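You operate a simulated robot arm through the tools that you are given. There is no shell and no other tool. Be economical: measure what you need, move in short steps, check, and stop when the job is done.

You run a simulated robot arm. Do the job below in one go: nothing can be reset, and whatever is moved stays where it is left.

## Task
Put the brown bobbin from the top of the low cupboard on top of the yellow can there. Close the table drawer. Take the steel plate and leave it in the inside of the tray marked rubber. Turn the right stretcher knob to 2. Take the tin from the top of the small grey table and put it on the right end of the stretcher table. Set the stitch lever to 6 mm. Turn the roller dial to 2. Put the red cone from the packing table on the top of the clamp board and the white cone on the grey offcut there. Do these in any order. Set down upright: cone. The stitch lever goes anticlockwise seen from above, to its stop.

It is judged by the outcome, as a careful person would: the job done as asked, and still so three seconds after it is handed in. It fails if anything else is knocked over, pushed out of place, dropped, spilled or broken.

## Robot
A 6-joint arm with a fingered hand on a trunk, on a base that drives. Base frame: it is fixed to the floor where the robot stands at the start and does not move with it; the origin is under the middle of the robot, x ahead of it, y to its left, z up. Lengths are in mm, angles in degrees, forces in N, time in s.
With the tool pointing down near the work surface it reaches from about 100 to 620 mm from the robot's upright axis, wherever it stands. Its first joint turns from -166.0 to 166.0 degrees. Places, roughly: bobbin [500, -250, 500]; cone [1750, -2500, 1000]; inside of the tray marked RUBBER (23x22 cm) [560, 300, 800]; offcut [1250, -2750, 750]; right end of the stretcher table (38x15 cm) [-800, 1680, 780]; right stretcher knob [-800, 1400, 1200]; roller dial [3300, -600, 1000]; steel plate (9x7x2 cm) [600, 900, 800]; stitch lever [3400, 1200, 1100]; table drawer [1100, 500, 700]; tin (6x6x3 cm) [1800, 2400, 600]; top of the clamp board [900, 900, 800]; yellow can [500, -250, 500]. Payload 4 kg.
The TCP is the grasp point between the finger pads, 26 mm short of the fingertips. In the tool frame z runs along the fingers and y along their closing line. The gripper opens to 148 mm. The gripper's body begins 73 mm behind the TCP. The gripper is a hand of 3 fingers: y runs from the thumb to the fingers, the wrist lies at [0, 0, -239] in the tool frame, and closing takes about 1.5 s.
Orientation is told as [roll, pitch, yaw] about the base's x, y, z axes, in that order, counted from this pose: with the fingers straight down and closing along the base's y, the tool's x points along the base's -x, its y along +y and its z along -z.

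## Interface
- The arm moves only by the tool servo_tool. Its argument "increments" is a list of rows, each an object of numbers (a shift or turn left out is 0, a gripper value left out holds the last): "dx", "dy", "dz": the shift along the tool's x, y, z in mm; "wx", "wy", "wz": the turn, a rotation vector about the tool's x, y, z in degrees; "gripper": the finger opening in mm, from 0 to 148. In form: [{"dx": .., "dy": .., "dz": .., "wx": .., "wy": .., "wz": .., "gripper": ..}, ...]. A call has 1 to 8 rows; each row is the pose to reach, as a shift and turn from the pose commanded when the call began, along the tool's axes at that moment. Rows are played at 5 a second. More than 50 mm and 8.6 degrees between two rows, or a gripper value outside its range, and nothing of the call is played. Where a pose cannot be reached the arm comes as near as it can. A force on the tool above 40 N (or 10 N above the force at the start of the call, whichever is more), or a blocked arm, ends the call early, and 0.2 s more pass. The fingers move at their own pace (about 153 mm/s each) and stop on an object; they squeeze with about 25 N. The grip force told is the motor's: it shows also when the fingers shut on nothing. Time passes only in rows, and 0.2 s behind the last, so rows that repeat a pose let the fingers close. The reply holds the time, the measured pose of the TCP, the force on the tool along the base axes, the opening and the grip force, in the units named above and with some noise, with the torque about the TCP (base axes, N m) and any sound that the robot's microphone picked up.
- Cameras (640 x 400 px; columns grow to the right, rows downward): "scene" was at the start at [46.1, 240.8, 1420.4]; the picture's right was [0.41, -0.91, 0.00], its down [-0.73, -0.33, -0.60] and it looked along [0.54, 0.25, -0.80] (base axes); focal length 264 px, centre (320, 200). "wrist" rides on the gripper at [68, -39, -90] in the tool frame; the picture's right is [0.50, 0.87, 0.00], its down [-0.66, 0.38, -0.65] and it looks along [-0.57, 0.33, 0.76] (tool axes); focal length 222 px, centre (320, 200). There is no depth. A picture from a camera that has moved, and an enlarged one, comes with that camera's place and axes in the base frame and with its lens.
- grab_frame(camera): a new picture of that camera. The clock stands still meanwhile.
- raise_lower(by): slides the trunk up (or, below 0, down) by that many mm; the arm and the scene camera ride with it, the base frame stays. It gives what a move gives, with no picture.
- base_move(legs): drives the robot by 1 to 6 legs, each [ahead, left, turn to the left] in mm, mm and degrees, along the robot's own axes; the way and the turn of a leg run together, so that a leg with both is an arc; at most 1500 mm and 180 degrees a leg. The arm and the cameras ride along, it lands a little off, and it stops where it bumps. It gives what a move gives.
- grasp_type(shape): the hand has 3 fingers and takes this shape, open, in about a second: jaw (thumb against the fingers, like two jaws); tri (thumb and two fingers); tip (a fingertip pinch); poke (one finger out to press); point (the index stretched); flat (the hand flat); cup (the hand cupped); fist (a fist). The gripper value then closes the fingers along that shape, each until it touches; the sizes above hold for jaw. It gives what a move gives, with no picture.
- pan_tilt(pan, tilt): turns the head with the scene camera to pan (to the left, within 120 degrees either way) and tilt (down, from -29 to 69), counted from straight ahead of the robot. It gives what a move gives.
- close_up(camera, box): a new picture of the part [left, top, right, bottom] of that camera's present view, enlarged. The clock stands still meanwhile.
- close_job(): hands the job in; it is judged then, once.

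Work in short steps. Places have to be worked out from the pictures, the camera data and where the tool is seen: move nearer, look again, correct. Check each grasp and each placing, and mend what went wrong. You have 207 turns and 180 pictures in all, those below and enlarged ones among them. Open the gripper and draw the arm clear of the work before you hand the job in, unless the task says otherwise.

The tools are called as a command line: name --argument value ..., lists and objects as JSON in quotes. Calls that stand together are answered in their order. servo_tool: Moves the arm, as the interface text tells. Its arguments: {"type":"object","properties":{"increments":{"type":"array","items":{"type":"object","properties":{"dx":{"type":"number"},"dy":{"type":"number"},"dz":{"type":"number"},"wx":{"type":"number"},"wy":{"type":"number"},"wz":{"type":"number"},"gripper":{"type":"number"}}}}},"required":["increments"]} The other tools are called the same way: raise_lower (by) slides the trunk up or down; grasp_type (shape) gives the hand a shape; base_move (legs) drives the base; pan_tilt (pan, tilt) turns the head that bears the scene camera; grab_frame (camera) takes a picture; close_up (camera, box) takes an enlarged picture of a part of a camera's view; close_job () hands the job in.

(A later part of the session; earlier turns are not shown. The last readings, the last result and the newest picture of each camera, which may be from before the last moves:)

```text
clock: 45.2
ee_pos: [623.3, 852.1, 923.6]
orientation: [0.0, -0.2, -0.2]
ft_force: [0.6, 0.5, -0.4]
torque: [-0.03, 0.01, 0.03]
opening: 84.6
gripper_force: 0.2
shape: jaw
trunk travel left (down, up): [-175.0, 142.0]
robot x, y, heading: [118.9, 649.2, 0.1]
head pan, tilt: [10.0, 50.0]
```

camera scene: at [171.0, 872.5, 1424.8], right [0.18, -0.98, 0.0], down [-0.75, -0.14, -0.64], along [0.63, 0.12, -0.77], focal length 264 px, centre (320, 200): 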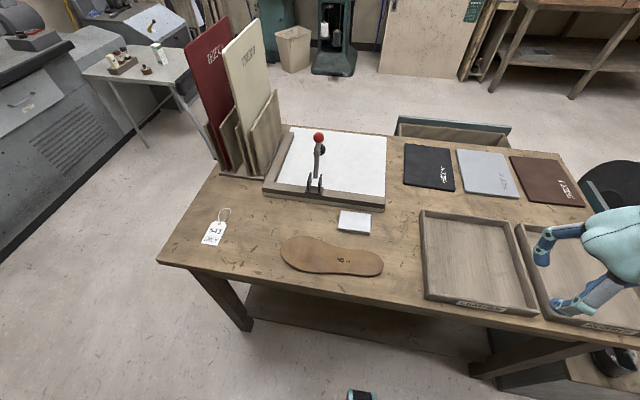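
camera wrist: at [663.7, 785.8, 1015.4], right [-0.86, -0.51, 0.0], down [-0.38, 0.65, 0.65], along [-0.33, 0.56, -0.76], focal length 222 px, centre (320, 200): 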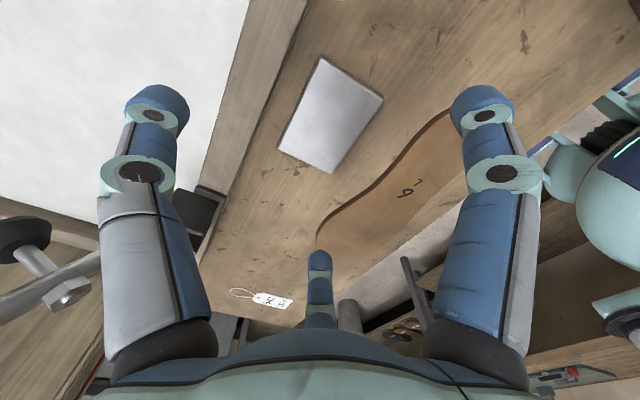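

Shift and descend to just above the plate top.

servo_tool --increments '[{"dx": 8, "dy": -6, "dz": 30}, {"dx": 8, "dy": -6, "dz": 60}, {"dx": 8, "dy": -6, "dz": 76}]'

grab_frame --camera "wrist"

```text
clock: 46.0
ee_pos: [615.3, 847.1, 847.5]
orientation: [-0.1, -0.1, -0.2]
ft_force: [-2.5, 0.5, 2.5]
torque: [0.09, -0.16, 0.08]
opening: 83.2
gripper_force: 0.1
shape: jaw
trunk travel left (down, up): [-175.0, 142.0]
robot x, y, heading: [116.0, 647.6, 0.4]
head pan, tilt: [10.0, 50.0]
```

```text
142 pictures are left
camera wrist: at [548.4, 808.6, 938.3], right [-0.5, 0.87, 0.0], down [0.65, 0.38, 0.66], along [0.57, 0.33, -0.76], focal length 222 px, centre (320, 200)
```

wrist: 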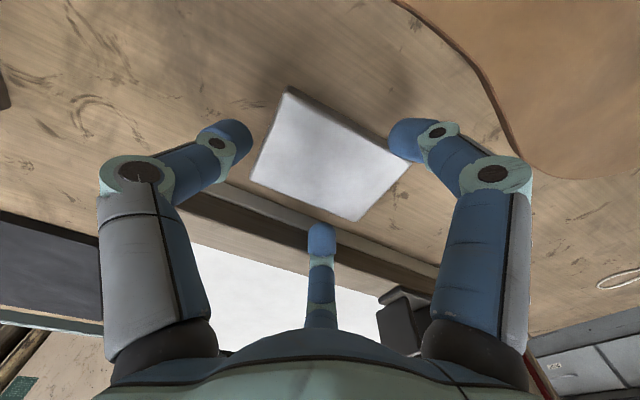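

A light brush against the beam remains. Shift 5 mm toward me, opening 82, and go down in small steps.

servo_tool --increments '[{"dx": 3, "dz": -6, "gripper": 82}, {"dx": 5.5, "dz": -6}, {"dx": 5.5, "dz": 6}, {"dx": 5.5, "dz": 12}, {"dx": 5.5, "dz": 17}, {"dx": 5.5, "dz": 22}]'

grab_frame --camera "wrist"

```text
clock: 47.4
ee_pos: [608.4, 844.9, 827.1]
orientation: [0.0, -0.3, -0.3]
ft_force: [-3.4, -0.8, 15.0]
torque: [0.37, -0.09, 0.15]
opening: 82.9
gripper_force: 0.1
shape: jaw
trunk travel left (down, up): [-175.0, 142.0]
robot x, y, heading: [117.2, 645.3, 0.6]
head pan, tilt: [10.0, 50.0]
```

```text
141 pictures are left
camera wrist: at [540.9, 807.6, 917.5], right [-0.5, 0.87, 0.0], down [0.65, 0.38, 0.66], along [0.57, 0.33, -0.76], focal length 222 px, centre (320, 200)
```

wrist: 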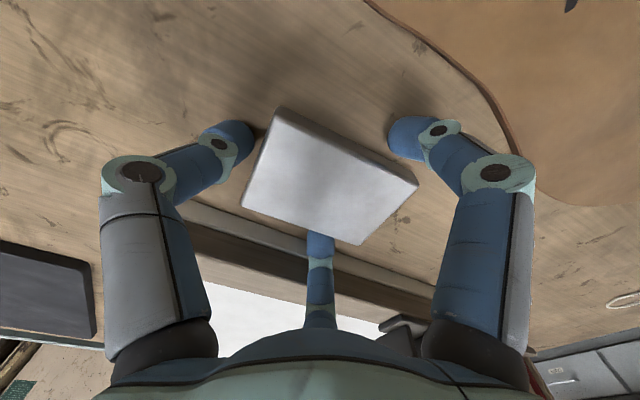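

The far finger is in the gap and the tips touch the table. Close now.

servo_tool --increments '[{"dz": -2, "gripper": 40}, {"dz": -2, "gripper": 30}, {"dz": -2, "gripper": 20}, {"dz": -2, "gripper": 20}, {"dz": -2, "gripper": 20}]'

grab_frame --camera "wrist"

```text
clock: 48.6
ee_pos: [608.5, 846.6, 826.5]
orientation: [0.0, 0.1, -0.2]
ft_force: [0.6, -0.6, 0.1]
torque: [-0.06, -0.08, -0.03]
opening: 68.0
gripper_force: 24.2
shape: jaw
trunk travel left (down, up): [-175.0, 142.0]
robot x, y, heading: [118.5, 648.0, 0.4]
head pan, tilt: [10.0, 50.0]
```

```text
140 pictures are left
camera wrist: at [542.2, 808.3, 917.8], right [-0.5, 0.87, 0.0], down [0.66, 0.38, 0.65], along [0.57, 0.32, -0.76], focal length 222 px, centre (320, 200)
```

wrist: 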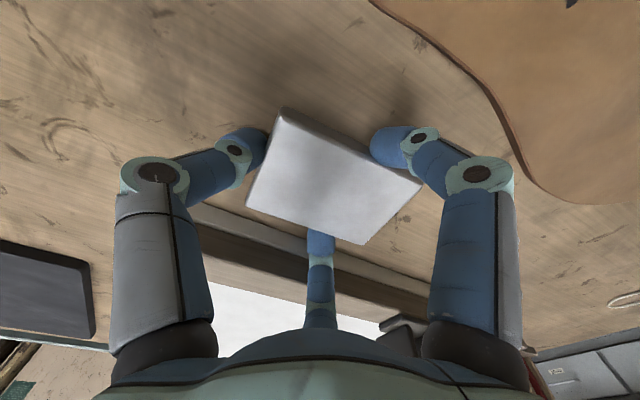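

Gripped at 68 mm with 24 N. Lift slowly and check it stays.

servo_tool --increments '[{"dz": -5, "gripper": 20}, {"dz": -15}, {"dz": -30}, {"dz": -60}, {"dz": -100}, {"dz": -130}]'

grab_frame --camera "wrist"

```text
clock: 50.0
ee_pos: [608.8, 846.7, 956.8]
orientation: [0.0, 0.0, -0.2]
ft_force: [-0.9, -0.1, -7.1]
torque: [-0.08, 0.04, 0.02]
opening: 67.7
gripper_force: 24.7
shape: jaw
trunk travel left (down, up): [-175.0, 142.0]
robot x, y, heading: [118.9, 651.0, 0.4]
head pan, tilt: [10.0, 50.0]
```

```text
139 pictures are left
camera wrist: at [543.1, 809.3, 1047.9], right [-0.5, 0.87, 0.0], down [0.66, 0.38, 0.65], along [0.57, 0.32, -0.76], focal length 222 px, centre (320, 200)
```

wrist: 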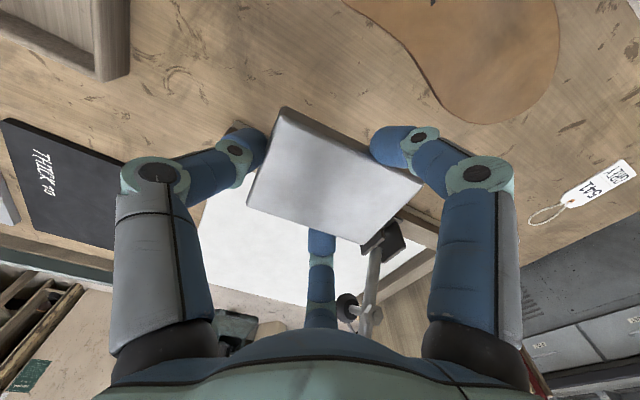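

Plate is held. Carry it to the right over the RUBBER tray (centre ≈(552,298)).

servo_tool --increments '[{"dx": 5, "dy": -48}, {"dx": 10, "dy": -96}, {"dx": 15, "dy": -144}, {"dx": 20, "dy": -192}, {"dx": 25, "dy": -240}, {"dx": 30, "dy": -288}, {"dx": 35, "dy": -336}, {"dx": 40, "dy": -384}]'

servo_tool --increments '[{"dx": 4, "dy": -45}, {"dx": 8, "dy": -90}, {"dx": 12, "dy": -135}, {"dx": 17, "dy": -169}]'

pan_tilt --pan -20 --tilt 50

grab_frame --camera "scene"

grab_frame --camera "wrist"

```text
clock: 51.8
ee_pos: [572.1, 461.0, 958.5]
orientation: [0.0, -0.1, -0.2]
ft_force: [0.4, -0.9, -7.9]
torque: [-0.08, 0.02, -0.02]
opening: 67.1
gripper_force: 24.7
shape: jaw
trunk travel left (down, up): [-175.0, 142.0]
robot x, y, heading: [119.5, 645.8, 0.3]
head pan, tilt: [10.0, 50.0]
```

```text
clock: 52.8
ee_pos: [550.5, 293.8, 955.0]
orientation: [0.0, 0.0, -0.1]
ft_force: [-0.1, -0.3, -7.2]
torque: [-0.08, -0.01, -0.02]
opening: 66.5
gripper_force: 24.8
shape: jaw
trunk travel left (down, up): [-175.0, 142.0]
robot x, y, heading: [118.9, 648.1, 0.4]
head pan, tilt: [10.0, 50.0]
```

```text
clock: 53.8
ee_pos: [552.4, 294.3, 956.7]
orientation: [0.0, -0.1, -0.3]
ft_force: [-0.1, 0.0, -7.2]
torque: [-0.07, 0.03, 0.02]
opening: 66.8
gripper_force: 24.9
shape: jaw
trunk travel left (down, up): [-175.0, 142.0]
robot x, y, heading: [119.5, 648.7, 0.5]
head pan, tilt: [-20.0, 50.0]
```

```text
138 pictures are left
camera scene: at [168.3, 832.7, 1424.8], right [-0.34, -0.94, 0.0], down [-0.72, 0.26, -0.64], along [0.61, -0.22, -0.77], focal length 264 px, centre (320, 200)
```

scene: 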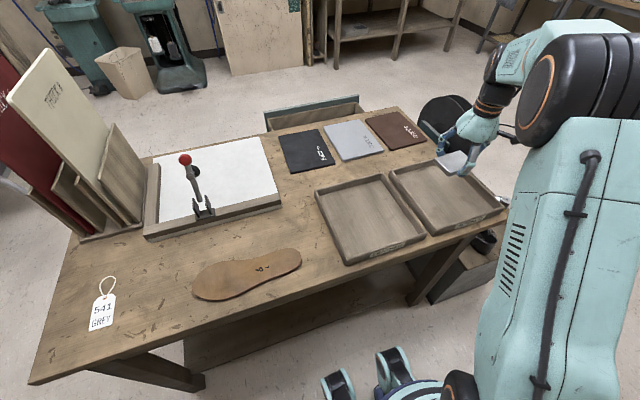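

```text
137 pictures are left
camera wrist: at [485.2, 257.2, 1047.0], right [-0.5, 0.87, 0.0], down [0.66, 0.38, 0.66], along [0.57, 0.33, -0.76], focal length 222 px, centre (320, 200)
```

wrist: 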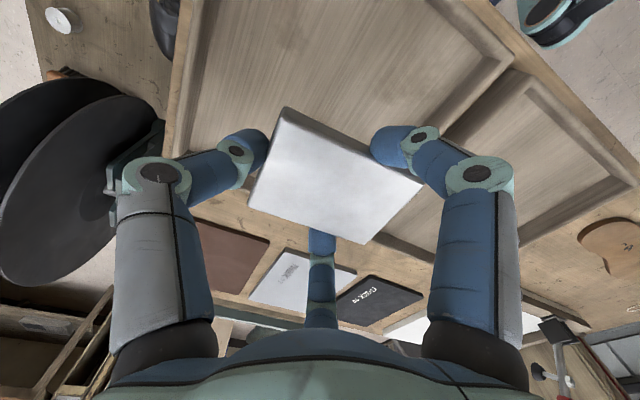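

Position is central over the RUBBER tray. Lower: plate bottom is ~31 mm below TCP, tray floor ≈800.

servo_tool --increments '[{"dz": 40}, {"dz": 75}, {"dz": 100}, {"dz": 108}, {"dz": 113}, {"dz": 118}, {"dz": 122}, {"dz": 126}]'

```text
clock: 55.6
ee_pos: [550.7, 294.3, 834.4]
orientation: [-0.1, -0.4, -0.2]
ft_force: [1.9, -0.6, 21.0]
torque: [0.09, -0.15, 0.04]
opening: 66.8
gripper_force: 24.5
shape: jaw
trunk travel left (down, up): [-175.0, 142.0]
robot x, y, heading: [121.8, 648.1, 0.2]
head pan, tilt: [-20.0, 50.0]
```

Contact on the tray floor (21 N). Release, then lift straight up.

servo_tool --increments '[{"dz": -2}, {"dz": -3, "gripper": 90}, {"dz": -3, "gripper": 90}, {"dz": -3, "gripper": 90}, {"dz": -40}, {"dz": -85}, {"dz": -130}]'

grab_frame --camera "wrist"

```text
clock: 57.2
ee_pos: [549.1, 290.5, 963.6]
orientation: [0.0, -0.1, -0.2]
ft_force: [0.1, -0.2, 0.5]
torque: [0.01, -0.01, 0.03]
opening: 89.6
gripper_force: 0.2
shape: jaw
trunk travel left (down, up): [-175.0, 142.0]
robot x, y, heading: [115.9, 652.6, 0.3]
head pan, tilt: [-20.0, 50.0]
```

```text
136 pictures are left
camera wrist: at [483.3, 253.2, 1054.4], right [-0.5, 0.87, 0.0], down [0.66, 0.38, 0.65], along [0.57, 0.33, -0.76], focal length 222 px, centre (320, 200)
```

wrist: 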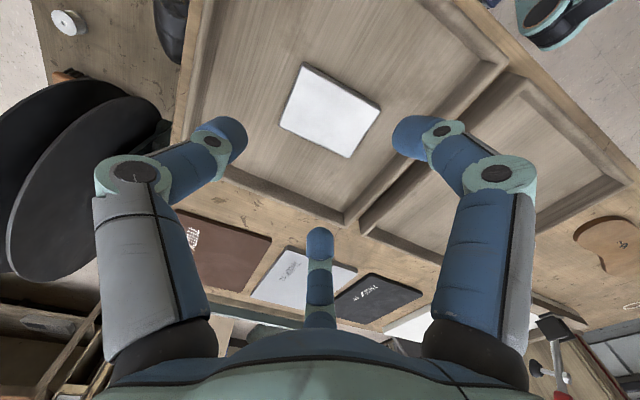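

Plate lies flat in the RUBBER tray. Now retract the arm to a compact central pose for driving and look around.

servo_tool --increments '[{"dx": 20, "dy": 40, "dz": -12}, {"dx": 40, "dy": 80, "dz": -24}, {"dx": 60, "dy": 120, "dz": -36}, {"dx": 80, "dy": 160, "dz": -48}, {"dx": 100, "dy": 200, "dz": -60}, {"dx": 120, "dy": 240, "dz": -72}, {"dx": 140, "dy": 280, "dz": -84}, {"dx": 160, "dy": 320, "dz": -96}]'

pan_tilt --pan 50 --tilt 25

grab_frame --camera "scene"

pan_tilt --pan 115 --tilt 25

grab_frame --camera "scene"

```text
clock: 59.0
ee_pos: [388.9, 618.1, 1059.3]
orientation: [0.0, -0.1, -0.2]
ft_force: [-0.4, -0.1, -0.1]
torque: [-0.02, 0.0, 0.04]
opening: 89.5
gripper_force: 0.1
shape: jaw
trunk travel left (down, up): [-175.0, 142.0]
robot x, y, heading: [117.1, 645.3, 0.4]
head pan, tilt: [-20.0, 50.0]
```

```text
clock: 60.4
ee_pos: [391.0, 616.9, 1059.2]
orientation: [0.0, -0.1, -0.2]
ft_force: [0.6, 1.4, -0.2]
torque: [-0.02, 0.02, -0.02]
opening: 89.6
gripper_force: 0.0
shape: jaw
trunk travel left (down, up): [-175.0, 142.0]
robot x, y, heading: [118.1, 647.9, 0.6]
head pan, tilt: [50.0, 25.0]
```

```text
135 pictures are left
camera scene: at [154.1, 929.8, 1462.2], right [0.77, -0.64, 0.0], down [-0.27, -0.33, -0.91], along [0.58, 0.7, -0.42], focal length 264 px, centre (320, 200)
```

scene: 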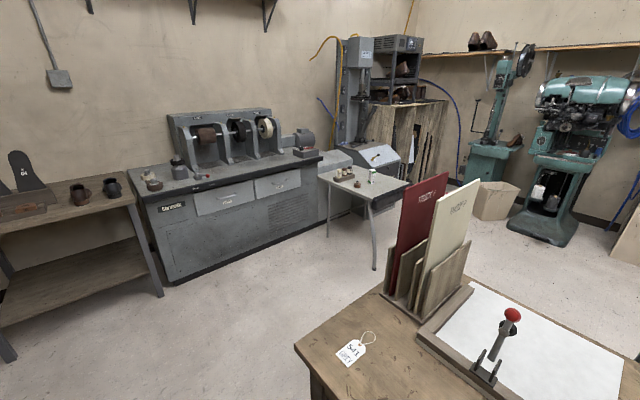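

```text
clock: 61.8
ee_pos: [391.0, 616.2, 1058.6]
orientation: [0.0, -0.1, -0.2]
ft_force: [0.3, 0.2, 0.3]
torque: [-0.01, 0.01, 0.0]
opening: 89.4
gripper_force: 0.1
shape: jaw
trunk travel left (down, up): [-175.0, 142.0]
robot x, y, heading: [114.7, 647.6, 0.2]
head pan, tilt: [115.0, 25.0]
```

```text
134 pictures are left
camera scene: at [55.9, 942.1, 1462.3], right [0.9, 0.43, 0.0], down [0.18, -0.38, -0.91], along [-0.39, 0.82, -0.42], focal length 264 px, centre (320, 200)
```

scene: 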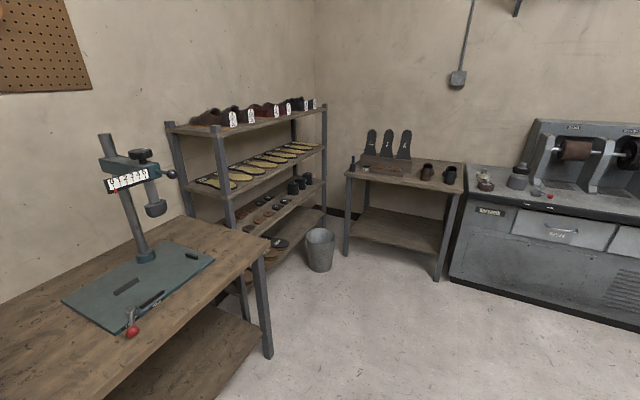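

I see the grey table ahead-left, the stretcher to the left rear, and wide corridors. Drive left, then ahead, to reach the grey table for the tin.

base_move --legs '[[-40, 0, 0], [0, 1450, 0], [900, 0, 0]]'

pan_tilt --pan 10 --tilt 35

grab_frame --camera "scene"

```text
clock: 79.4
ee_pos: [1218.1, 2158.7, 1058.5]
orientation: [0.0, -0.1, 6.0]
ft_force: [-0.3, 0.3, -0.1]
torque: [-0.02, 0.03, -0.02]
opening: 89.5
gripper_force: 0.1
shape: jaw
trunk travel left (down, up): [-175.0, 142.0]
robot x, y, heading: [944.6, 2159.5, 6.6]
head pan, tilt: [115.0, 25.0]
```

```text
clock: 81.2
ee_pos: [1218.3, 2159.0, 1060.0]
orientation: [0.0, -0.1, 6.1]
ft_force: [0.7, 0.3, -0.9]
torque: [-0.01, 0.03, 0.02]
opening: 89.6
gripper_force: 0.0
shape: jaw
trunk travel left (down, up): [-175.0, 142.0]
robot x, y, heading: [945.7, 2159.8, 6.7]
head pan, tilt: [10.0, 35.0]
```

```text
133 pictures are left
camera scene: at [982.5, 2392.3, 1446.5], right [0.28, -0.96, 0.0], down [-0.55, -0.16, -0.82], along [0.79, 0.23, -0.57], focal length 264 px, centre (320, 200)
```

scene: 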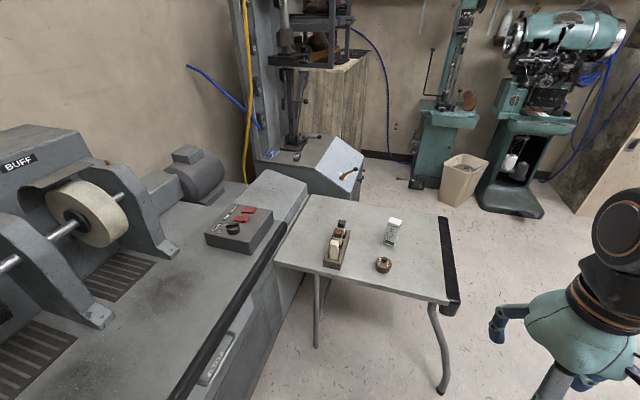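

Close-up of the grey table to identify the tin.

close_up --camera "scene" --box '[300, 190, 460, 290]'

```text
4.00 times, centred on (380, 240) of scene
camera zoom: at [982.5, 2392.3, 1446.5], right [0.28, -0.96, 0.0], down [-0.55, -0.16, -0.82], along [0.79, 0.23, -0.57], focal length 1057 px, centre (80, 40)
```

zoom: 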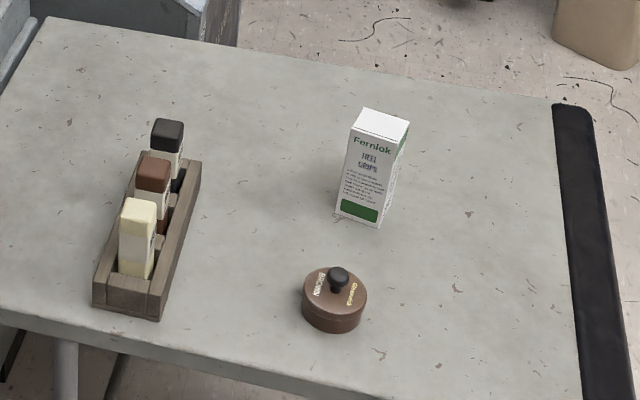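

The brown polish tin with knob is at about (1755,2350). Straighten and drive nearer.

base_move --legs '[[0, 0, -6.6], [330, 80, 0]]'

pan_tilt --pan 0 --tilt 50

grab_frame --camera "scene"

grab_frame --camera "wrist"

```text
clock: 84.0
ee_pos: [1547.3, 2206.3, 1059.2]
orientation: [0.0, -0.1, -0.6]
ft_force: [0.5, -0.7, 0.2]
torque: [0.02, 0.01, 0.0]
opening: 89.7
gripper_force: 0.1
shape: jaw
trunk travel left (down, up): [-175.0, 142.0]
robot x, y, heading: [1272.1, 2242.0, -0.2]
head pan, tilt: [10.0, 35.0]
```

```text
clock: 84.8
ee_pos: [1546.4, 2205.9, 1060.7]
orientation: [0.0, -0.1, -0.6]
ft_force: [-0.4, 0.1, 0.6]
torque: [0.02, 0.02, -0.06]
opening: 89.5
gripper_force: 0.1
shape: jaw
trunk travel left (down, up): [-175.0, 142.0]
robot x, y, heading: [1272.8, 2239.1, -0.4]
head pan, tilt: [0.0, 50.0]
```

```text
131 pictures are left
camera scene: at [1329.2, 2450.1, 1424.8], right [0.0, -1.0, 0.0], down [-0.77, 0.0, -0.64], along [0.64, 0.0, -0.77], focal length 264 px, centre (320, 200)
```

scene: 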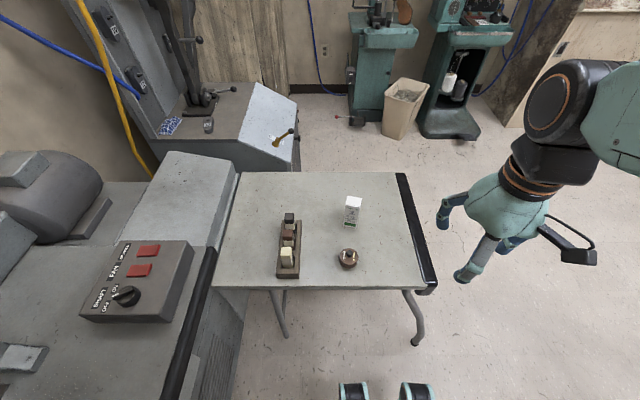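

```text
130 pictures are left
camera wrist: at [1479.4, 2169.0, 1150.1], right [-0.49, 0.87, 0.0], down [0.66, 0.37, 0.66], along [0.57, 0.32, -0.76], focal length 222 px, centre (320, 200)
```

wrist: 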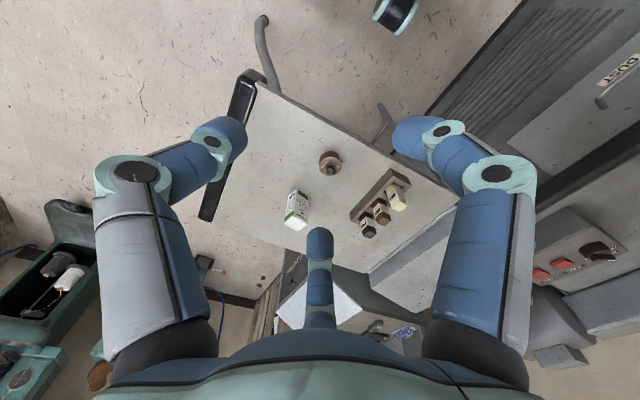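

Tin triangulates to (1752,2358), top ≈600. Lower the trunk 170 and go above it.

raise_lower --by -170

servo_tool --increments '[{"dx": -34, "dy": 25, "dz": 25}, {"dx": -68, "dy": 50, "dz": 50}, {"dx": -102, "dy": 75, "dz": 75}, {"dx": -136, "dy": 100, "dz": 100}, {"dx": -170, "dy": 125, "dz": 125}, {"dx": -204, "dy": 150, "dz": 150}]'

grab_frame --camera "wrist"

```text
clock: 86.7
ee_pos: [1545.4, 2205.6, 889.4]
orientation: [0.0, -0.1, -0.7]
ft_force: [-0.5, 0.2, 0.5]
torque: [0.0, -0.02, -0.01]
opening: 89.3
gripper_force: 0.1
shape: jaw
trunk travel left (down, up): [-5.0, 312.0]
robot x, y, heading: [1272.7, 2241.1, 0.1]
head pan, tilt: [0.0, 50.0]
```

```text
clock: 88.1
ee_pos: [1749.8, 2354.4, 739.9]
orientation: [0.0, -0.1, -0.7]
ft_force: [-0.6, 0.5, -0.7]
torque: [-0.01, -0.01, 0.01]
opening: 89.4
gripper_force: 0.1
shape: jaw
trunk travel left (down, up): [-5.0, 312.0]
robot x, y, heading: [1274.9, 2239.3, -0.1]
head pan, tilt: [0.0, 50.0]
```

```text
129 pictures are left
camera wrist: at [1684.3, 2317.3, 831.6], right [-0.49, 0.87, 0.0], down [0.66, 0.37, 0.66], along [0.57, 0.32, -0.76], focal length 222 px, centre (320, 200)
```

wrist: 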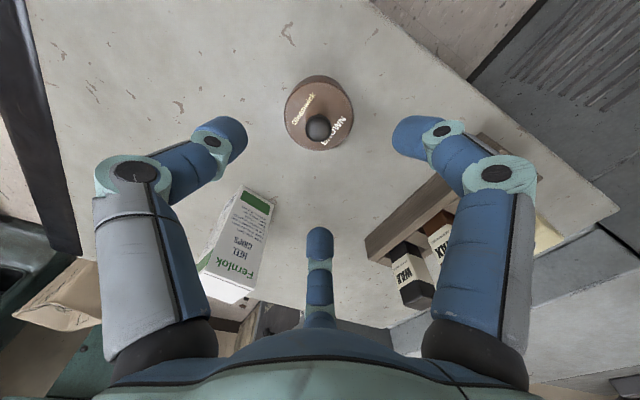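

Apparent size says the tin top is nearer (z≈635), putting it at (1748,2352), right under the TCP. Descend 45 and look again.

servo_tool --increments '[{"dz": 25}, {"dz": 50}]'

grab_frame --camera "wrist"

```text
clock: 88.7
ee_pos: [1752.1, 2355.8, 692.1]
orientation: [0.1, -0.3, -0.7]
ft_force: [0.7, 0.1, 0.0]
torque: [-0.01, 0.01, 0.02]
opening: 89.3
gripper_force: 0.0
shape: jaw
trunk travel left (down, up): [-5.0, 312.0]
robot x, y, heading: [1273.6, 2240.9, -0.2]
head pan, tilt: [0.0, 50.0]
```

```text
128 pictures are left
camera wrist: at [1684.8, 2318.0, 782.8], right [-0.49, 0.87, 0.0], down [0.66, 0.37, 0.66], along [0.57, 0.32, -0.75], focal length 222 px, centre (320, 200)
```

wrist: 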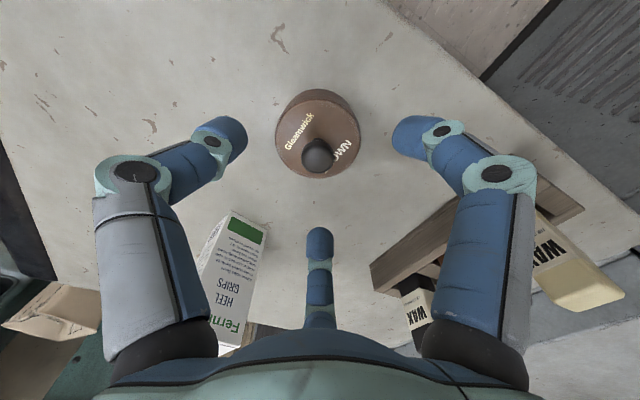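

Centred. Descend to the table surface with small steps at the end.

servo_tool --increments '[{"dx": 2, "dz": 30}, {"dx": 2, "dz": 45}, {"dx": 2, "dz": 52}, {"dx": 2, "dz": 58}, {"dx": 2, "dz": 64}]'

grab_frame --camera "wrist"

```text
clock: 89.9
ee_pos: [1750.3, 2353.6, 626.8]
orientation: [0.0, -0.2, -0.7]
ft_force: [-0.9, 0.5, 7.7]
torque: [0.18, 0.19, 0.02]
opening: 89.1
gripper_force: 0.1
shape: jaw
trunk travel left (down, up): [-5.0, 312.0]
robot x, y, heading: [1273.4, 2239.7, 0.0]
head pan, tilt: [0.0, 50.0]
```

```text
127 pictures are left
camera wrist: at [1682.8, 2317.0, 717.6], right [-0.49, 0.87, 0.0], down [0.66, 0.37, 0.66], along [0.57, 0.32, -0.75], focal length 222 px, centre (320, 200)
```

wrist: 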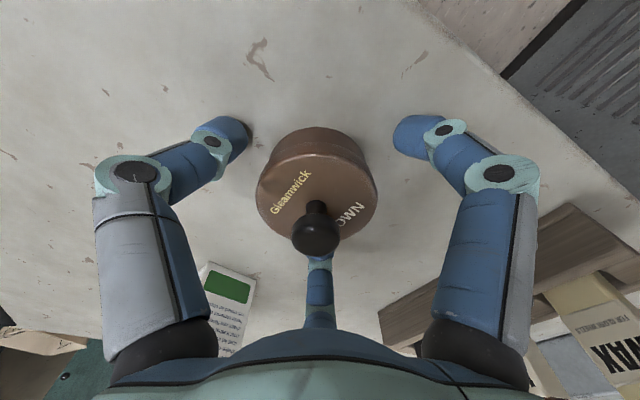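

Tips touch the table at 627 and the tin is centred. Raise 2 mm and close, then lift.

servo_tool --increments '[{"dz": -2, "gripper": 60}, {"dz": -2, "gripper": 30}, {"dz": -2, "gripper": 30}, {"dz": -2, "gripper": 30}, {"dz": -10, "gripper": 30}, {"dz": -40}, {"dz": -80}, {"dz": -120}]'

grab_frame --camera "wrist"

```text
clock: 91.7
ee_pos: [1753.2, 2351.6, 744.5]
orientation: [0.0, -0.1, -0.6]
ft_force: [0.1, -0.2, -1.4]
torque: [-0.06, 0.06, 0.05]
opening: 52.3
gripper_force: 25.5
shape: jaw
trunk travel left (down, up): [-5.0, 312.0]
robot x, y, heading: [1271.8, 2236.6, -0.2]
head pan, tilt: [0.0, 50.0]
```

```text
126 pictures are left
camera wrist: at [1686.9, 2315.7, 836.1], right [-0.49, 0.87, 0.0], down [0.66, 0.37, 0.65], along [0.57, 0.32, -0.76], focal length 222 px, centre (320, 200)
```

wrist: 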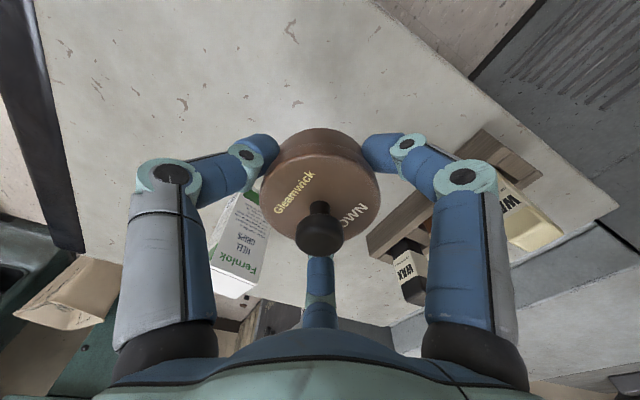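

Tin held. Raise trunk, retract, back away from the table.

raise_lower --by 170

servo_tool --increments '[{"dx": 35, "dy": -15, "dz": -25}, {"dx": 70, "dy": -30, "dz": -50}, {"dx": 105, "dy": -45, "dz": -75}, {"dx": 140, "dy": -60, "dz": -100}, {"dx": 175, "dy": -75, "dz": -120}, {"dx": 205, "dy": -90, "dz": -130}]'

base_move --legs '[[-900, -150, 0]]'

```text
clock: 93.6
ee_pos: [1749.7, 2354.8, 915.4]
orientation: [0.0, -0.1, -0.6]
ft_force: [-0.6, -0.7, -1.4]
torque: [0.02, 0.01, -0.01]
opening: 52.4
gripper_force: 24.9
shape: jaw
trunk travel left (down, up): [-175.0, 142.0]
robot x, y, heading: [1274.6, 2241.4, -0.1]
head pan, tilt: [0.0, 50.0]
```

```text
clock: 95.0
ee_pos: [1542.0, 2264.1, 1044.4]
orientation: [0.0, 0.0, -0.6]
ft_force: [0.2, 0.5, -1.6]
torque: [-0.03, 0.01, 0.01]
opening: 52.4
gripper_force: 25.1
shape: jaw
trunk travel left (down, up): [-175.0, 142.0]
robot x, y, heading: [1275.5, 2240.3, -0.1]
head pan, tilt: [0.0, 50.0]
```

```text
clock: 99.7
ee_pos: [651.1, 2120.6, 1045.0]
orientation: [0.0, -0.1, -0.3]
ft_force: [0.4, 0.0, -0.8]
torque: [0.0, -0.04, 0.0]
opening: 52.3
gripper_force: 25.0
shape: jaw
trunk travel left (down, up): [-175.0, 142.0]
robot x, y, heading: [384.0, 2092.8, 0.3]
head pan, tilt: [0.0, 50.0]
```

Turn around and move toward the stretcher table.

base_move --legs '[[0, 0, 179], [450, 450, 0]]'

pan_tilt --pan 0 --tilt 35

grab_frame --camera "scene"

```text
clock: 111.4
ee_pos: [-352.8, 1652.8, 1044.2]
orientation: [0.0, 0.0, 177.1]
ft_force: [0.5, -0.2, -2.0]
torque: [0.03, -0.04, -0.02]
opening: 52.2
gripper_force: 25.2
shape: jaw
trunk travel left (down, up): [-175.0, 142.0]
robot x, y, heading: [-82.7, 1670.6, 177.7]
head pan, tilt: [0.0, 50.0]
```

```text
clock: 112.2
ee_pos: [-351.8, 1653.6, 1045.0]
orientation: [0.0, -0.1, 177.0]
ft_force: [0.3, -0.5, -1.1]
torque: [-0.03, -0.04, 0.0]
opening: 52.3
gripper_force: 24.9
shape: jaw
trunk travel left (down, up): [-175.0, 142.0]
robot x, y, heading: [-79.9, 1671.3, 178.0]
head pan, tilt: [0.0, 35.0]
```

```text
125 pictures are left
camera scene: at [-156.4, 1462.3, 1446.4], right [0.04, 1.0, 0.0], down [0.57, -0.02, -0.82], along [-0.82, 0.03, -0.57], focal length 264 px, centre (320, 200)
```

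scene: 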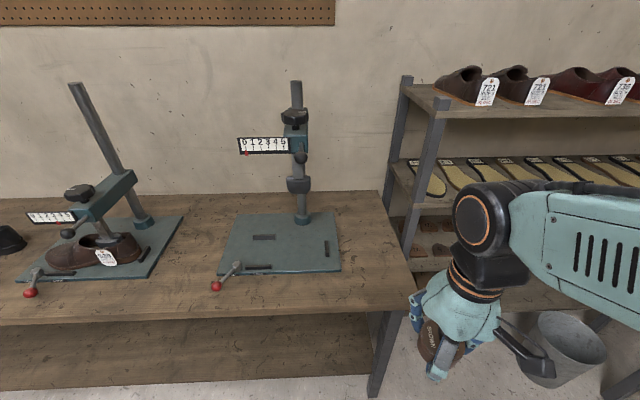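

Two stretchers; the right one has a scale and knobs. Close-ups.

close_up --camera "scene" --box '[210, 80, 350, 220]'

close_up --camera "scene" --box '[200, 180, 440, 330]'

```text
2.86 times, centred on (280, 150) of scene
camera zoom: at [-156.4, 1462.3, 1446.4], right [0.04, 1.0, 0.0], down [0.57, -0.02, -0.82], along [-0.82, 0.03, -0.57], focal length 755 px, centre (434, 343)
```

zoom: 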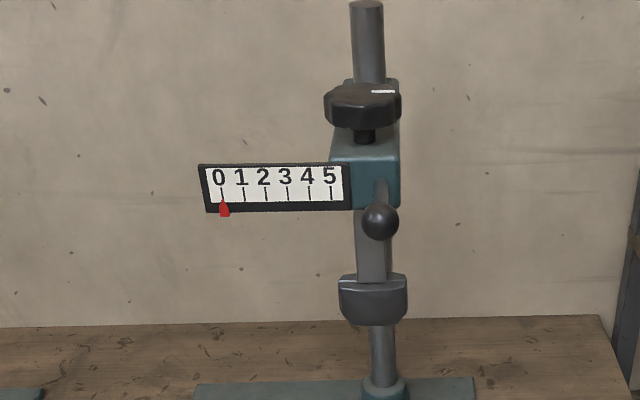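

```text
2.67 times, centred on (320, 255) of scene
camera zoom: at [-156.4, 1462.3, 1446.4], right [0.04, 1.0, 0.0], down [0.57, -0.02, -0.82], along [-0.82, 0.03, -0.57], focal length 705 px, centre (320, 53)
```

zoom: 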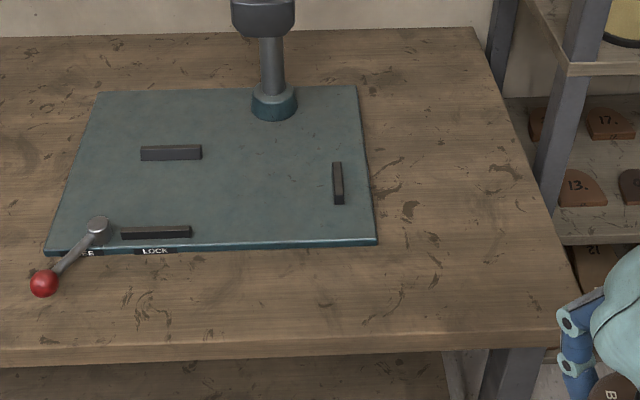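

Right end free zone is about x −990..−610, y 1600–1755. Drive ahead 180 and look from the wrist.

base_move --legs '[[180, 0, 2]]'

grab_frame --camera "scene"

grab_frame --camera "wrist"

```text
clock: 113.7
ee_pos: [-530.8, 1647.2, 1043.9]
orientation: [0.0, -0.1, 179.3]
ft_force: [-0.4, 0.3, -1.4]
torque: [0.04, -0.03, 0.01]
opening: 51.9
gripper_force: 24.7
shape: jaw
trunk travel left (down, up): [-175.0, 142.0]
robot x, y, heading: [-256.5, 1673.0, 180.0]
head pan, tilt: [0.0, 35.0]
```

```text
122 pictures are left
camera scene: at [-328.1, 1463.8, 1446.5], right [0.0, 1.0, 0.0], down [0.57, 0.0, -0.82], along [-0.82, 0.0, -0.57], focal length 264 px, centre (320, 200)
```

scene: 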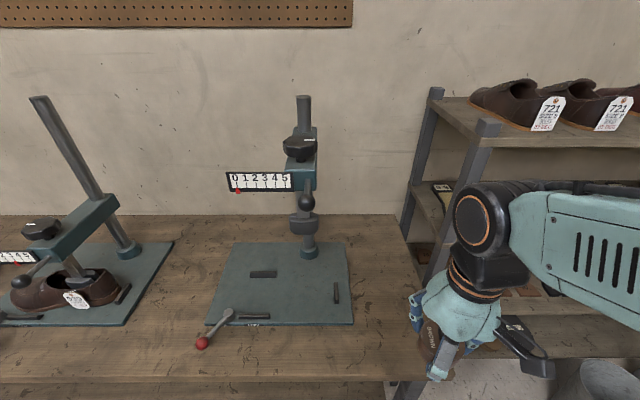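

```text
121 pictures are left
camera wrist: at [-461.5, 1686.4, 1135.7], right [0.49, -0.87, 0.0], down [-0.66, -0.37, 0.65], along [-0.57, -0.32, -0.76], focal length 222 px, centre (320, 200)
```

wrist: 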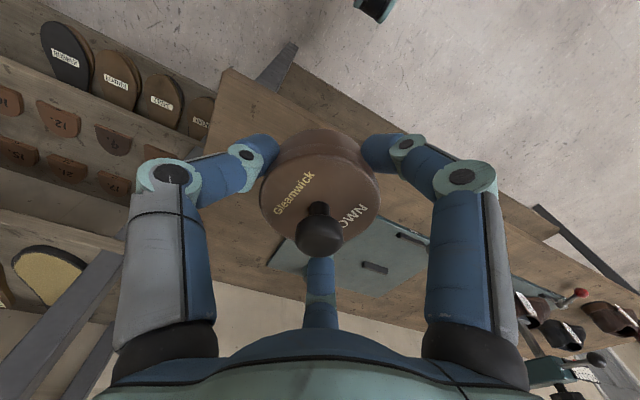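

Move over the target (−770,1675) and lower to ~860.

servo_tool --increments '[{"dx": -40, "dy": -5, "dz": 25}, {"dx": -80, "dy": -10, "dz": 50}, {"dx": -120, "dy": -15, "dz": 75}, {"dx": -160, "dy": -20, "dz": 100}, {"dx": -200, "dy": -25, "dz": 125}, {"dx": -239, "dy": -28, "dz": 150}, {"dx": -239, "dy": -28, "dz": 184}]'

grab_frame --camera "scene"

grab_frame --camera "wrist"

```text
clock: 115.3
ee_pos: [-769.8, 1678.4, 860.8]
orientation: [-0.1, -0.1, 179.2]
ft_force: [0.3, -0.2, -2.0]
torque: [-0.01, 0.0, -0.01]
opening: 52.3
gripper_force: 25.5
shape: jaw
trunk travel left (down, up): [-175.0, 142.0]
robot x, y, heading: [-261.2, 1671.1, 179.8]
head pan, tilt: [0.0, 35.0]
```

```text
120 pictures are left
camera scene: at [-327.3, 1463.8, 1446.5], right [0.0, 1.0, 0.0], down [0.57, 0.0, -0.82], along [-0.82, 0.0, -0.57], focal length 264 px, centre (320, 200)
```

scene: 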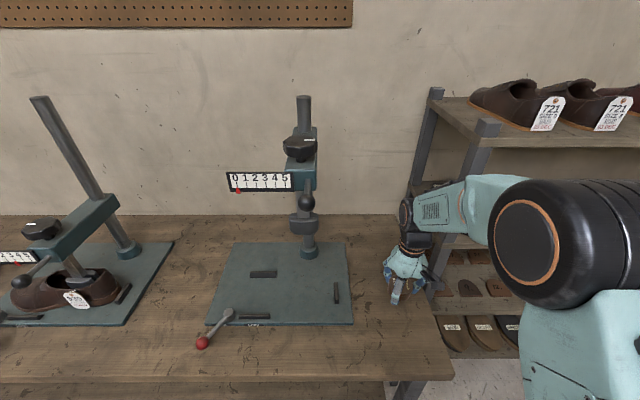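

```text
119 pictures are left
camera wrist: at [-700.0, 1717.9, 950.7], right [0.49, -0.87, 0.0], down [-0.66, -0.37, 0.65], along [-0.57, -0.32, -0.76], focal length 222 px, centre (320, 200)
```

wrist: 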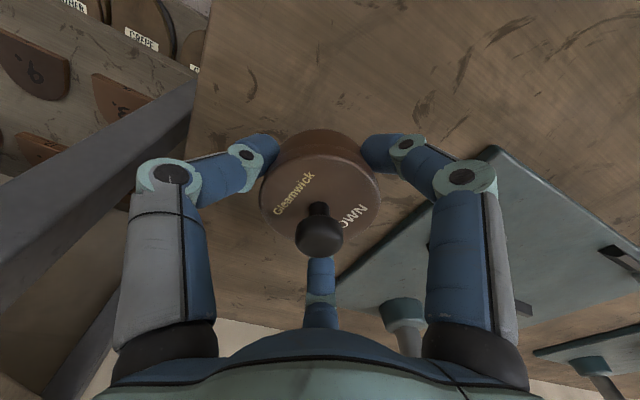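

Over the right end. Lower with small final steps.

servo_tool --increments '[{"dy": 6, "dz": 20}, {"dy": 6, "dz": 32}, {"dy": 6, "dz": 40}, {"dy": 6, "dz": 46}, {"dy": 6, "dz": 50}, {"dy": 6, "dz": 54}, {"dy": 6, "dz": 58}]'

```text
clock: 116.9
ee_pos: [-769.2, 1672.8, 806.2]
orientation: [0.0, -0.6, 179.2]
ft_force: [2.8, 1.7, 39.2]
torque: [0.47, -0.29, -0.07]
opening: 54.0
gripper_force: 24.9
shape: jaw
trunk travel left (down, up): [-175.0, 142.0]
robot x, y, heading: [-257.4, 1673.5, 179.7]
head pan, tilt: [0.0, 35.0]
```

Firm contact at 806 (table ≈780). Ease up, release and retreat upward.

servo_tool --increments '[{"dz": -3}, {"dz": -4, "gripper": 84}, {"dz": -4, "gripper": 84}, {"dz": -4, "gripper": 84}, {"dz": -30}, {"dz": -75}, {"dz": -120}, {"dz": -160}]'

grab_frame --camera "wrist"

```text
clock: 118.7
ee_pos: [-771.7, 1670.6, 964.7]
orientation: [0.0, -0.1, 179.2]
ft_force: [0.7, -0.7, 0.4]
torque: [-0.02, 0.01, 0.01]
opening: 83.5
gripper_force: 0.0
shape: jaw
trunk travel left (down, up): [-175.0, 142.0]
robot x, y, heading: [-260.3, 1674.4, 179.6]
head pan, tilt: [0.0, 35.0]
```

```text
118 pictures are left
camera wrist: at [-702.4, 1709.9, 1055.4], right [0.49, -0.87, 0.0], down [-0.66, -0.37, 0.66], along [-0.57, -0.32, -0.76], focal length 222 px, centre (320, 200)
```

wrist: 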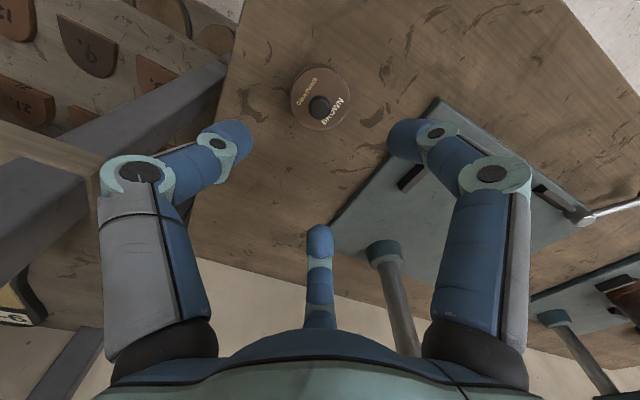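

The tin stands at the right end. Now the right stretcher knob at about (−746,1430,1263), a 60 mm star knob on a vertical axis. Raise the trunk and lift the hand above post height.

raise_lower --by 140

servo_tool --increments '[{"dx": 25, "dz": -40}, {"dx": 50, "dz": -80}, {"dx": 75, "dz": -120}, {"dx": 100, "dz": -160}, {"dx": 125, "dz": -200}, {"dx": 150, "dz": -240}, {"dx": 150, "dz": -270}]'

base_move --legs '[[0, 170, 0]]'

pan_tilt --pan 10 --tilt 35

grab_frame --camera "scene"

```text
clock: 120.3
ee_pos: [-768.8, 1673.8, 1104.4]
orientation: [-0.1, 0.0, 179.2]
ft_force: [0.8, 0.5, 0.2]
torque: [0.0, -0.01, 0.03]
opening: 83.3
gripper_force: 0.0
shape: jaw
trunk travel left (down, up): [-315.0, 2.0]
robot x, y, heading: [-257.2, 1674.1, 180.0]
head pan, tilt: [0.0, 35.0]
```

```text
clock: 121.9
ee_pos: [-623.6, 1671.0, 1372.1]
orientation: [0.0, 0.0, 179.2]
ft_force: [-0.4, -0.6, 1.1]
torque: [0.02, 0.01, 0.02]
opening: 83.5
gripper_force: 0.0
shape: jaw
trunk travel left (down, up): [-315.0, 2.0]
robot x, y, heading: [-260.3, 1674.4, 179.5]
head pan, tilt: [0.0, 35.0]
```

```text
clock: 124.1
ee_pos: [-624.2, 1501.8, 1372.3]
orientation: [0.0, -0.1, 179.1]
ft_force: [0.7, 0.4, 0.0]
torque: [0.01, 0.02, -0.01]
opening: 83.7
gripper_force: 0.1
shape: jaw
trunk travel left (down, up): [-315.0, 2.0]
robot x, y, heading: [-261.6, 1503.6, 179.7]
head pan, tilt: [0.0, 35.0]
```

```text
clock: 124.8
ee_pos: [-623.3, 1500.8, 1371.3]
orientation: [-0.1, -0.1, 179.1]
ft_force: [0.3, -0.2, 0.6]
torque: [0.0, -0.01, -0.01]
opening: 83.5
gripper_force: 0.1
shape: jaw
trunk travel left (down, up): [-315.0, 2.0]
robot x, y, heading: [-261.8, 1507.0, 179.8]
head pan, tilt: [10.0, 35.0]
```

```text
117 pictures are left
camera scene: at [-317.2, 1278.3, 1588.8], right [-0.17, 0.99, 0.0], down [0.57, 0.1, -0.82], along [-0.81, -0.14, -0.57], focal length 264 px, centre (320, 200)
```

scene: 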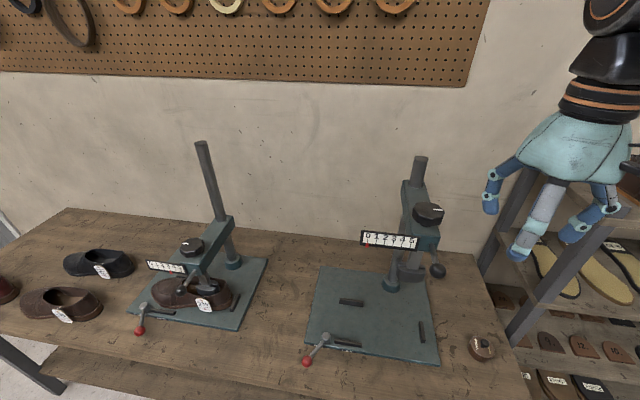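

Close-up of the knob region to see the post and the pointer.

close_up --camera "scene" --box '[350, 140, 470, 300]'

```text
2.50 times, centred on (410, 220) of scene
camera zoom: at [-317.2, 1278.3, 1588.8], right [-0.17, 0.99, 0.0], down [0.57, 0.1, -0.82], along [-0.81, -0.14, -0.57], focal length 661 px, centre (95, 150)
```

zoom: 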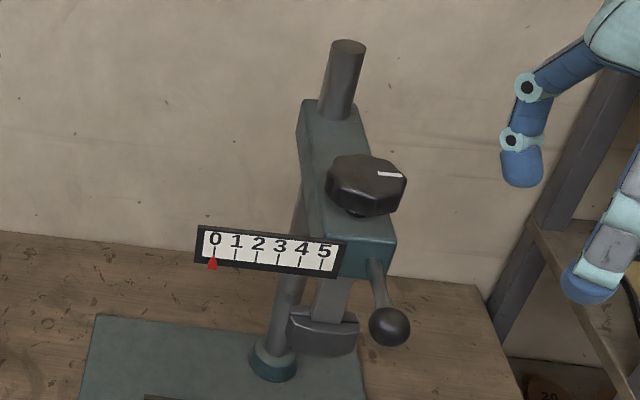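

The knob sits on the front of an arm with the post well behind. Move above it and check with the wrist camera.

servo_tool --increments '[{"dx": -38, "dy": 18, "gripper": 96}, {"dx": -76, "dy": 36}, {"dx": -114, "dy": 54}, {"dx": -152, "dy": 72, "dz": 10}, {"dx": -152, "dy": 72, "dz": 35}]'

grab_frame --camera "wrist"

close_up --camera "scene" --box '[340, 80, 500, 300]'

```text
clock: 126.0
ee_pos: [-773.8, 1430.5, 1336.3]
orientation: [0.0, -0.3, 179.0]
ft_force: [0.3, -0.4, 0.5]
torque: [-0.01, 0.03, 0.01]
opening: 95.4
gripper_force: 0.0
shape: jaw
trunk travel left (down, up): [-315.0, 2.0]
robot x, y, heading: [-257.9, 1504.7, 179.4]
head pan, tilt: [10.0, 35.0]
```

```text
115 pictures are left
camera wrist: at [-703.9, 1469.5, 1427.1], right [0.49, -0.87, 0.0], down [-0.66, -0.37, 0.66], along [-0.57, -0.32, -0.75], focal length 222 px, centre (320, 200)
```

wrist: 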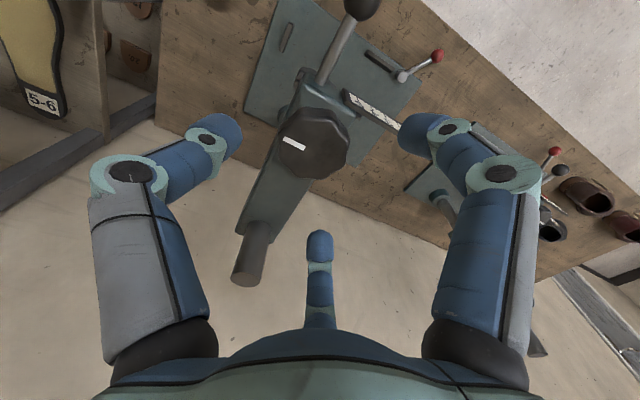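

```text
1.82 times, centred on (420, 190) of scene
camera zoom: at [-315.5, 1278.7, 1588.8], right [-0.17, 0.99, 0.0], down [0.56, 0.1, -0.82], along [-0.81, -0.14, -0.57], focal length 480 px, centre (138, 218)
```

zoom: 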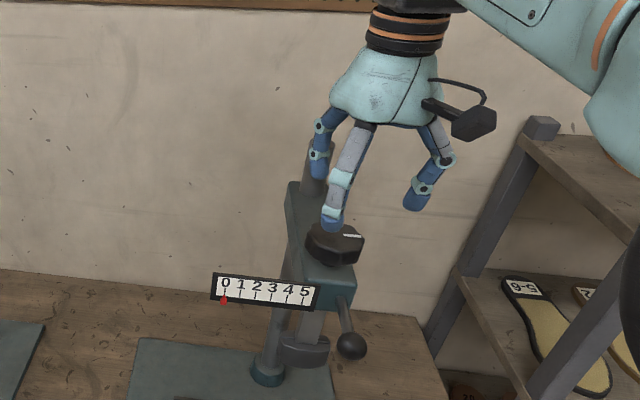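

Knob centre ≈(−778,1432); the post is ~80 mm behind it. I turn the hand 30° so that the post lies midway between thumb and a finger, then descend.

servo_tool --increments '[{"dx": -3, "dy": -1, "wz": -8}, {"dx": -3, "dy": -1, "wz": -16}, {"dx": -3, "dy": -1, "wz": -24}, {"dx": -3, "dy": -1, "wz": -30}]'

servo_tool --increments '[{"dz": 20}, {"dz": 40}]'

grab_frame --camera "wrist"

close_up --camera "scene" --box '[340, 80, 500, 300]'

```text
clock: 127.0
ee_pos: [-778.4, 1432.5, 1336.6]
orientation: [-0.1, 0.0, -150.8]
ft_force: [-0.9, 0.8, 0.2]
torque: [0.0, -0.04, 0.0]
opening: 95.5
gripper_force: 0.1
shape: jaw
trunk travel left (down, up): [-315.0, 2.0]
robot x, y, heading: [-258.6, 1503.5, 179.6]
head pan, tilt: [10.0, 35.0]
```

```text
clock: 127.6
ee_pos: [-781.5, 1431.7, 1296.2]
orientation: [-0.1, 0.0, -151.0]
ft_force: [-0.5, 0.7, 0.4]
torque: [-0.01, 0.0, 0.01]
opening: 95.8
gripper_force: 0.0
shape: jaw
trunk travel left (down, up): [-315.0, 2.0]
robot x, y, heading: [-263.4, 1503.0, 179.5]
head pan, tilt: [10.0, 35.0]
```

```text
113 pictures are left
camera wrist: at [-738.1, 1499.6, 1387.6], right [0.86, -0.51, 0.0], down [-0.39, -0.65, 0.65], along [-0.34, -0.56, -0.76], focal length 222 px, centre (320, 200)
```

wrist: 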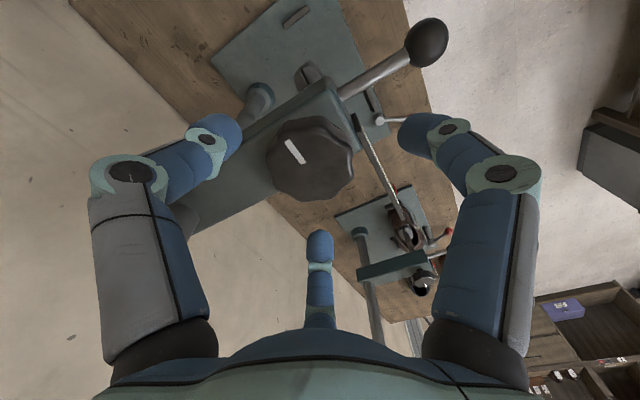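

```text
1.82 times, centred on (420, 190) of scene
camera zoom: at [-317.3, 1278.2, 1588.7], right [-0.17, 0.99, 0.0], down [0.57, 0.1, -0.82], along [-0.81, -0.14, -0.57], focal length 480 px, centre (138, 218)
```

zoom: 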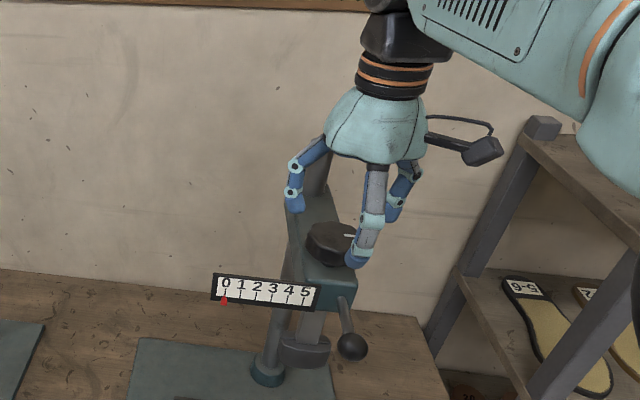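

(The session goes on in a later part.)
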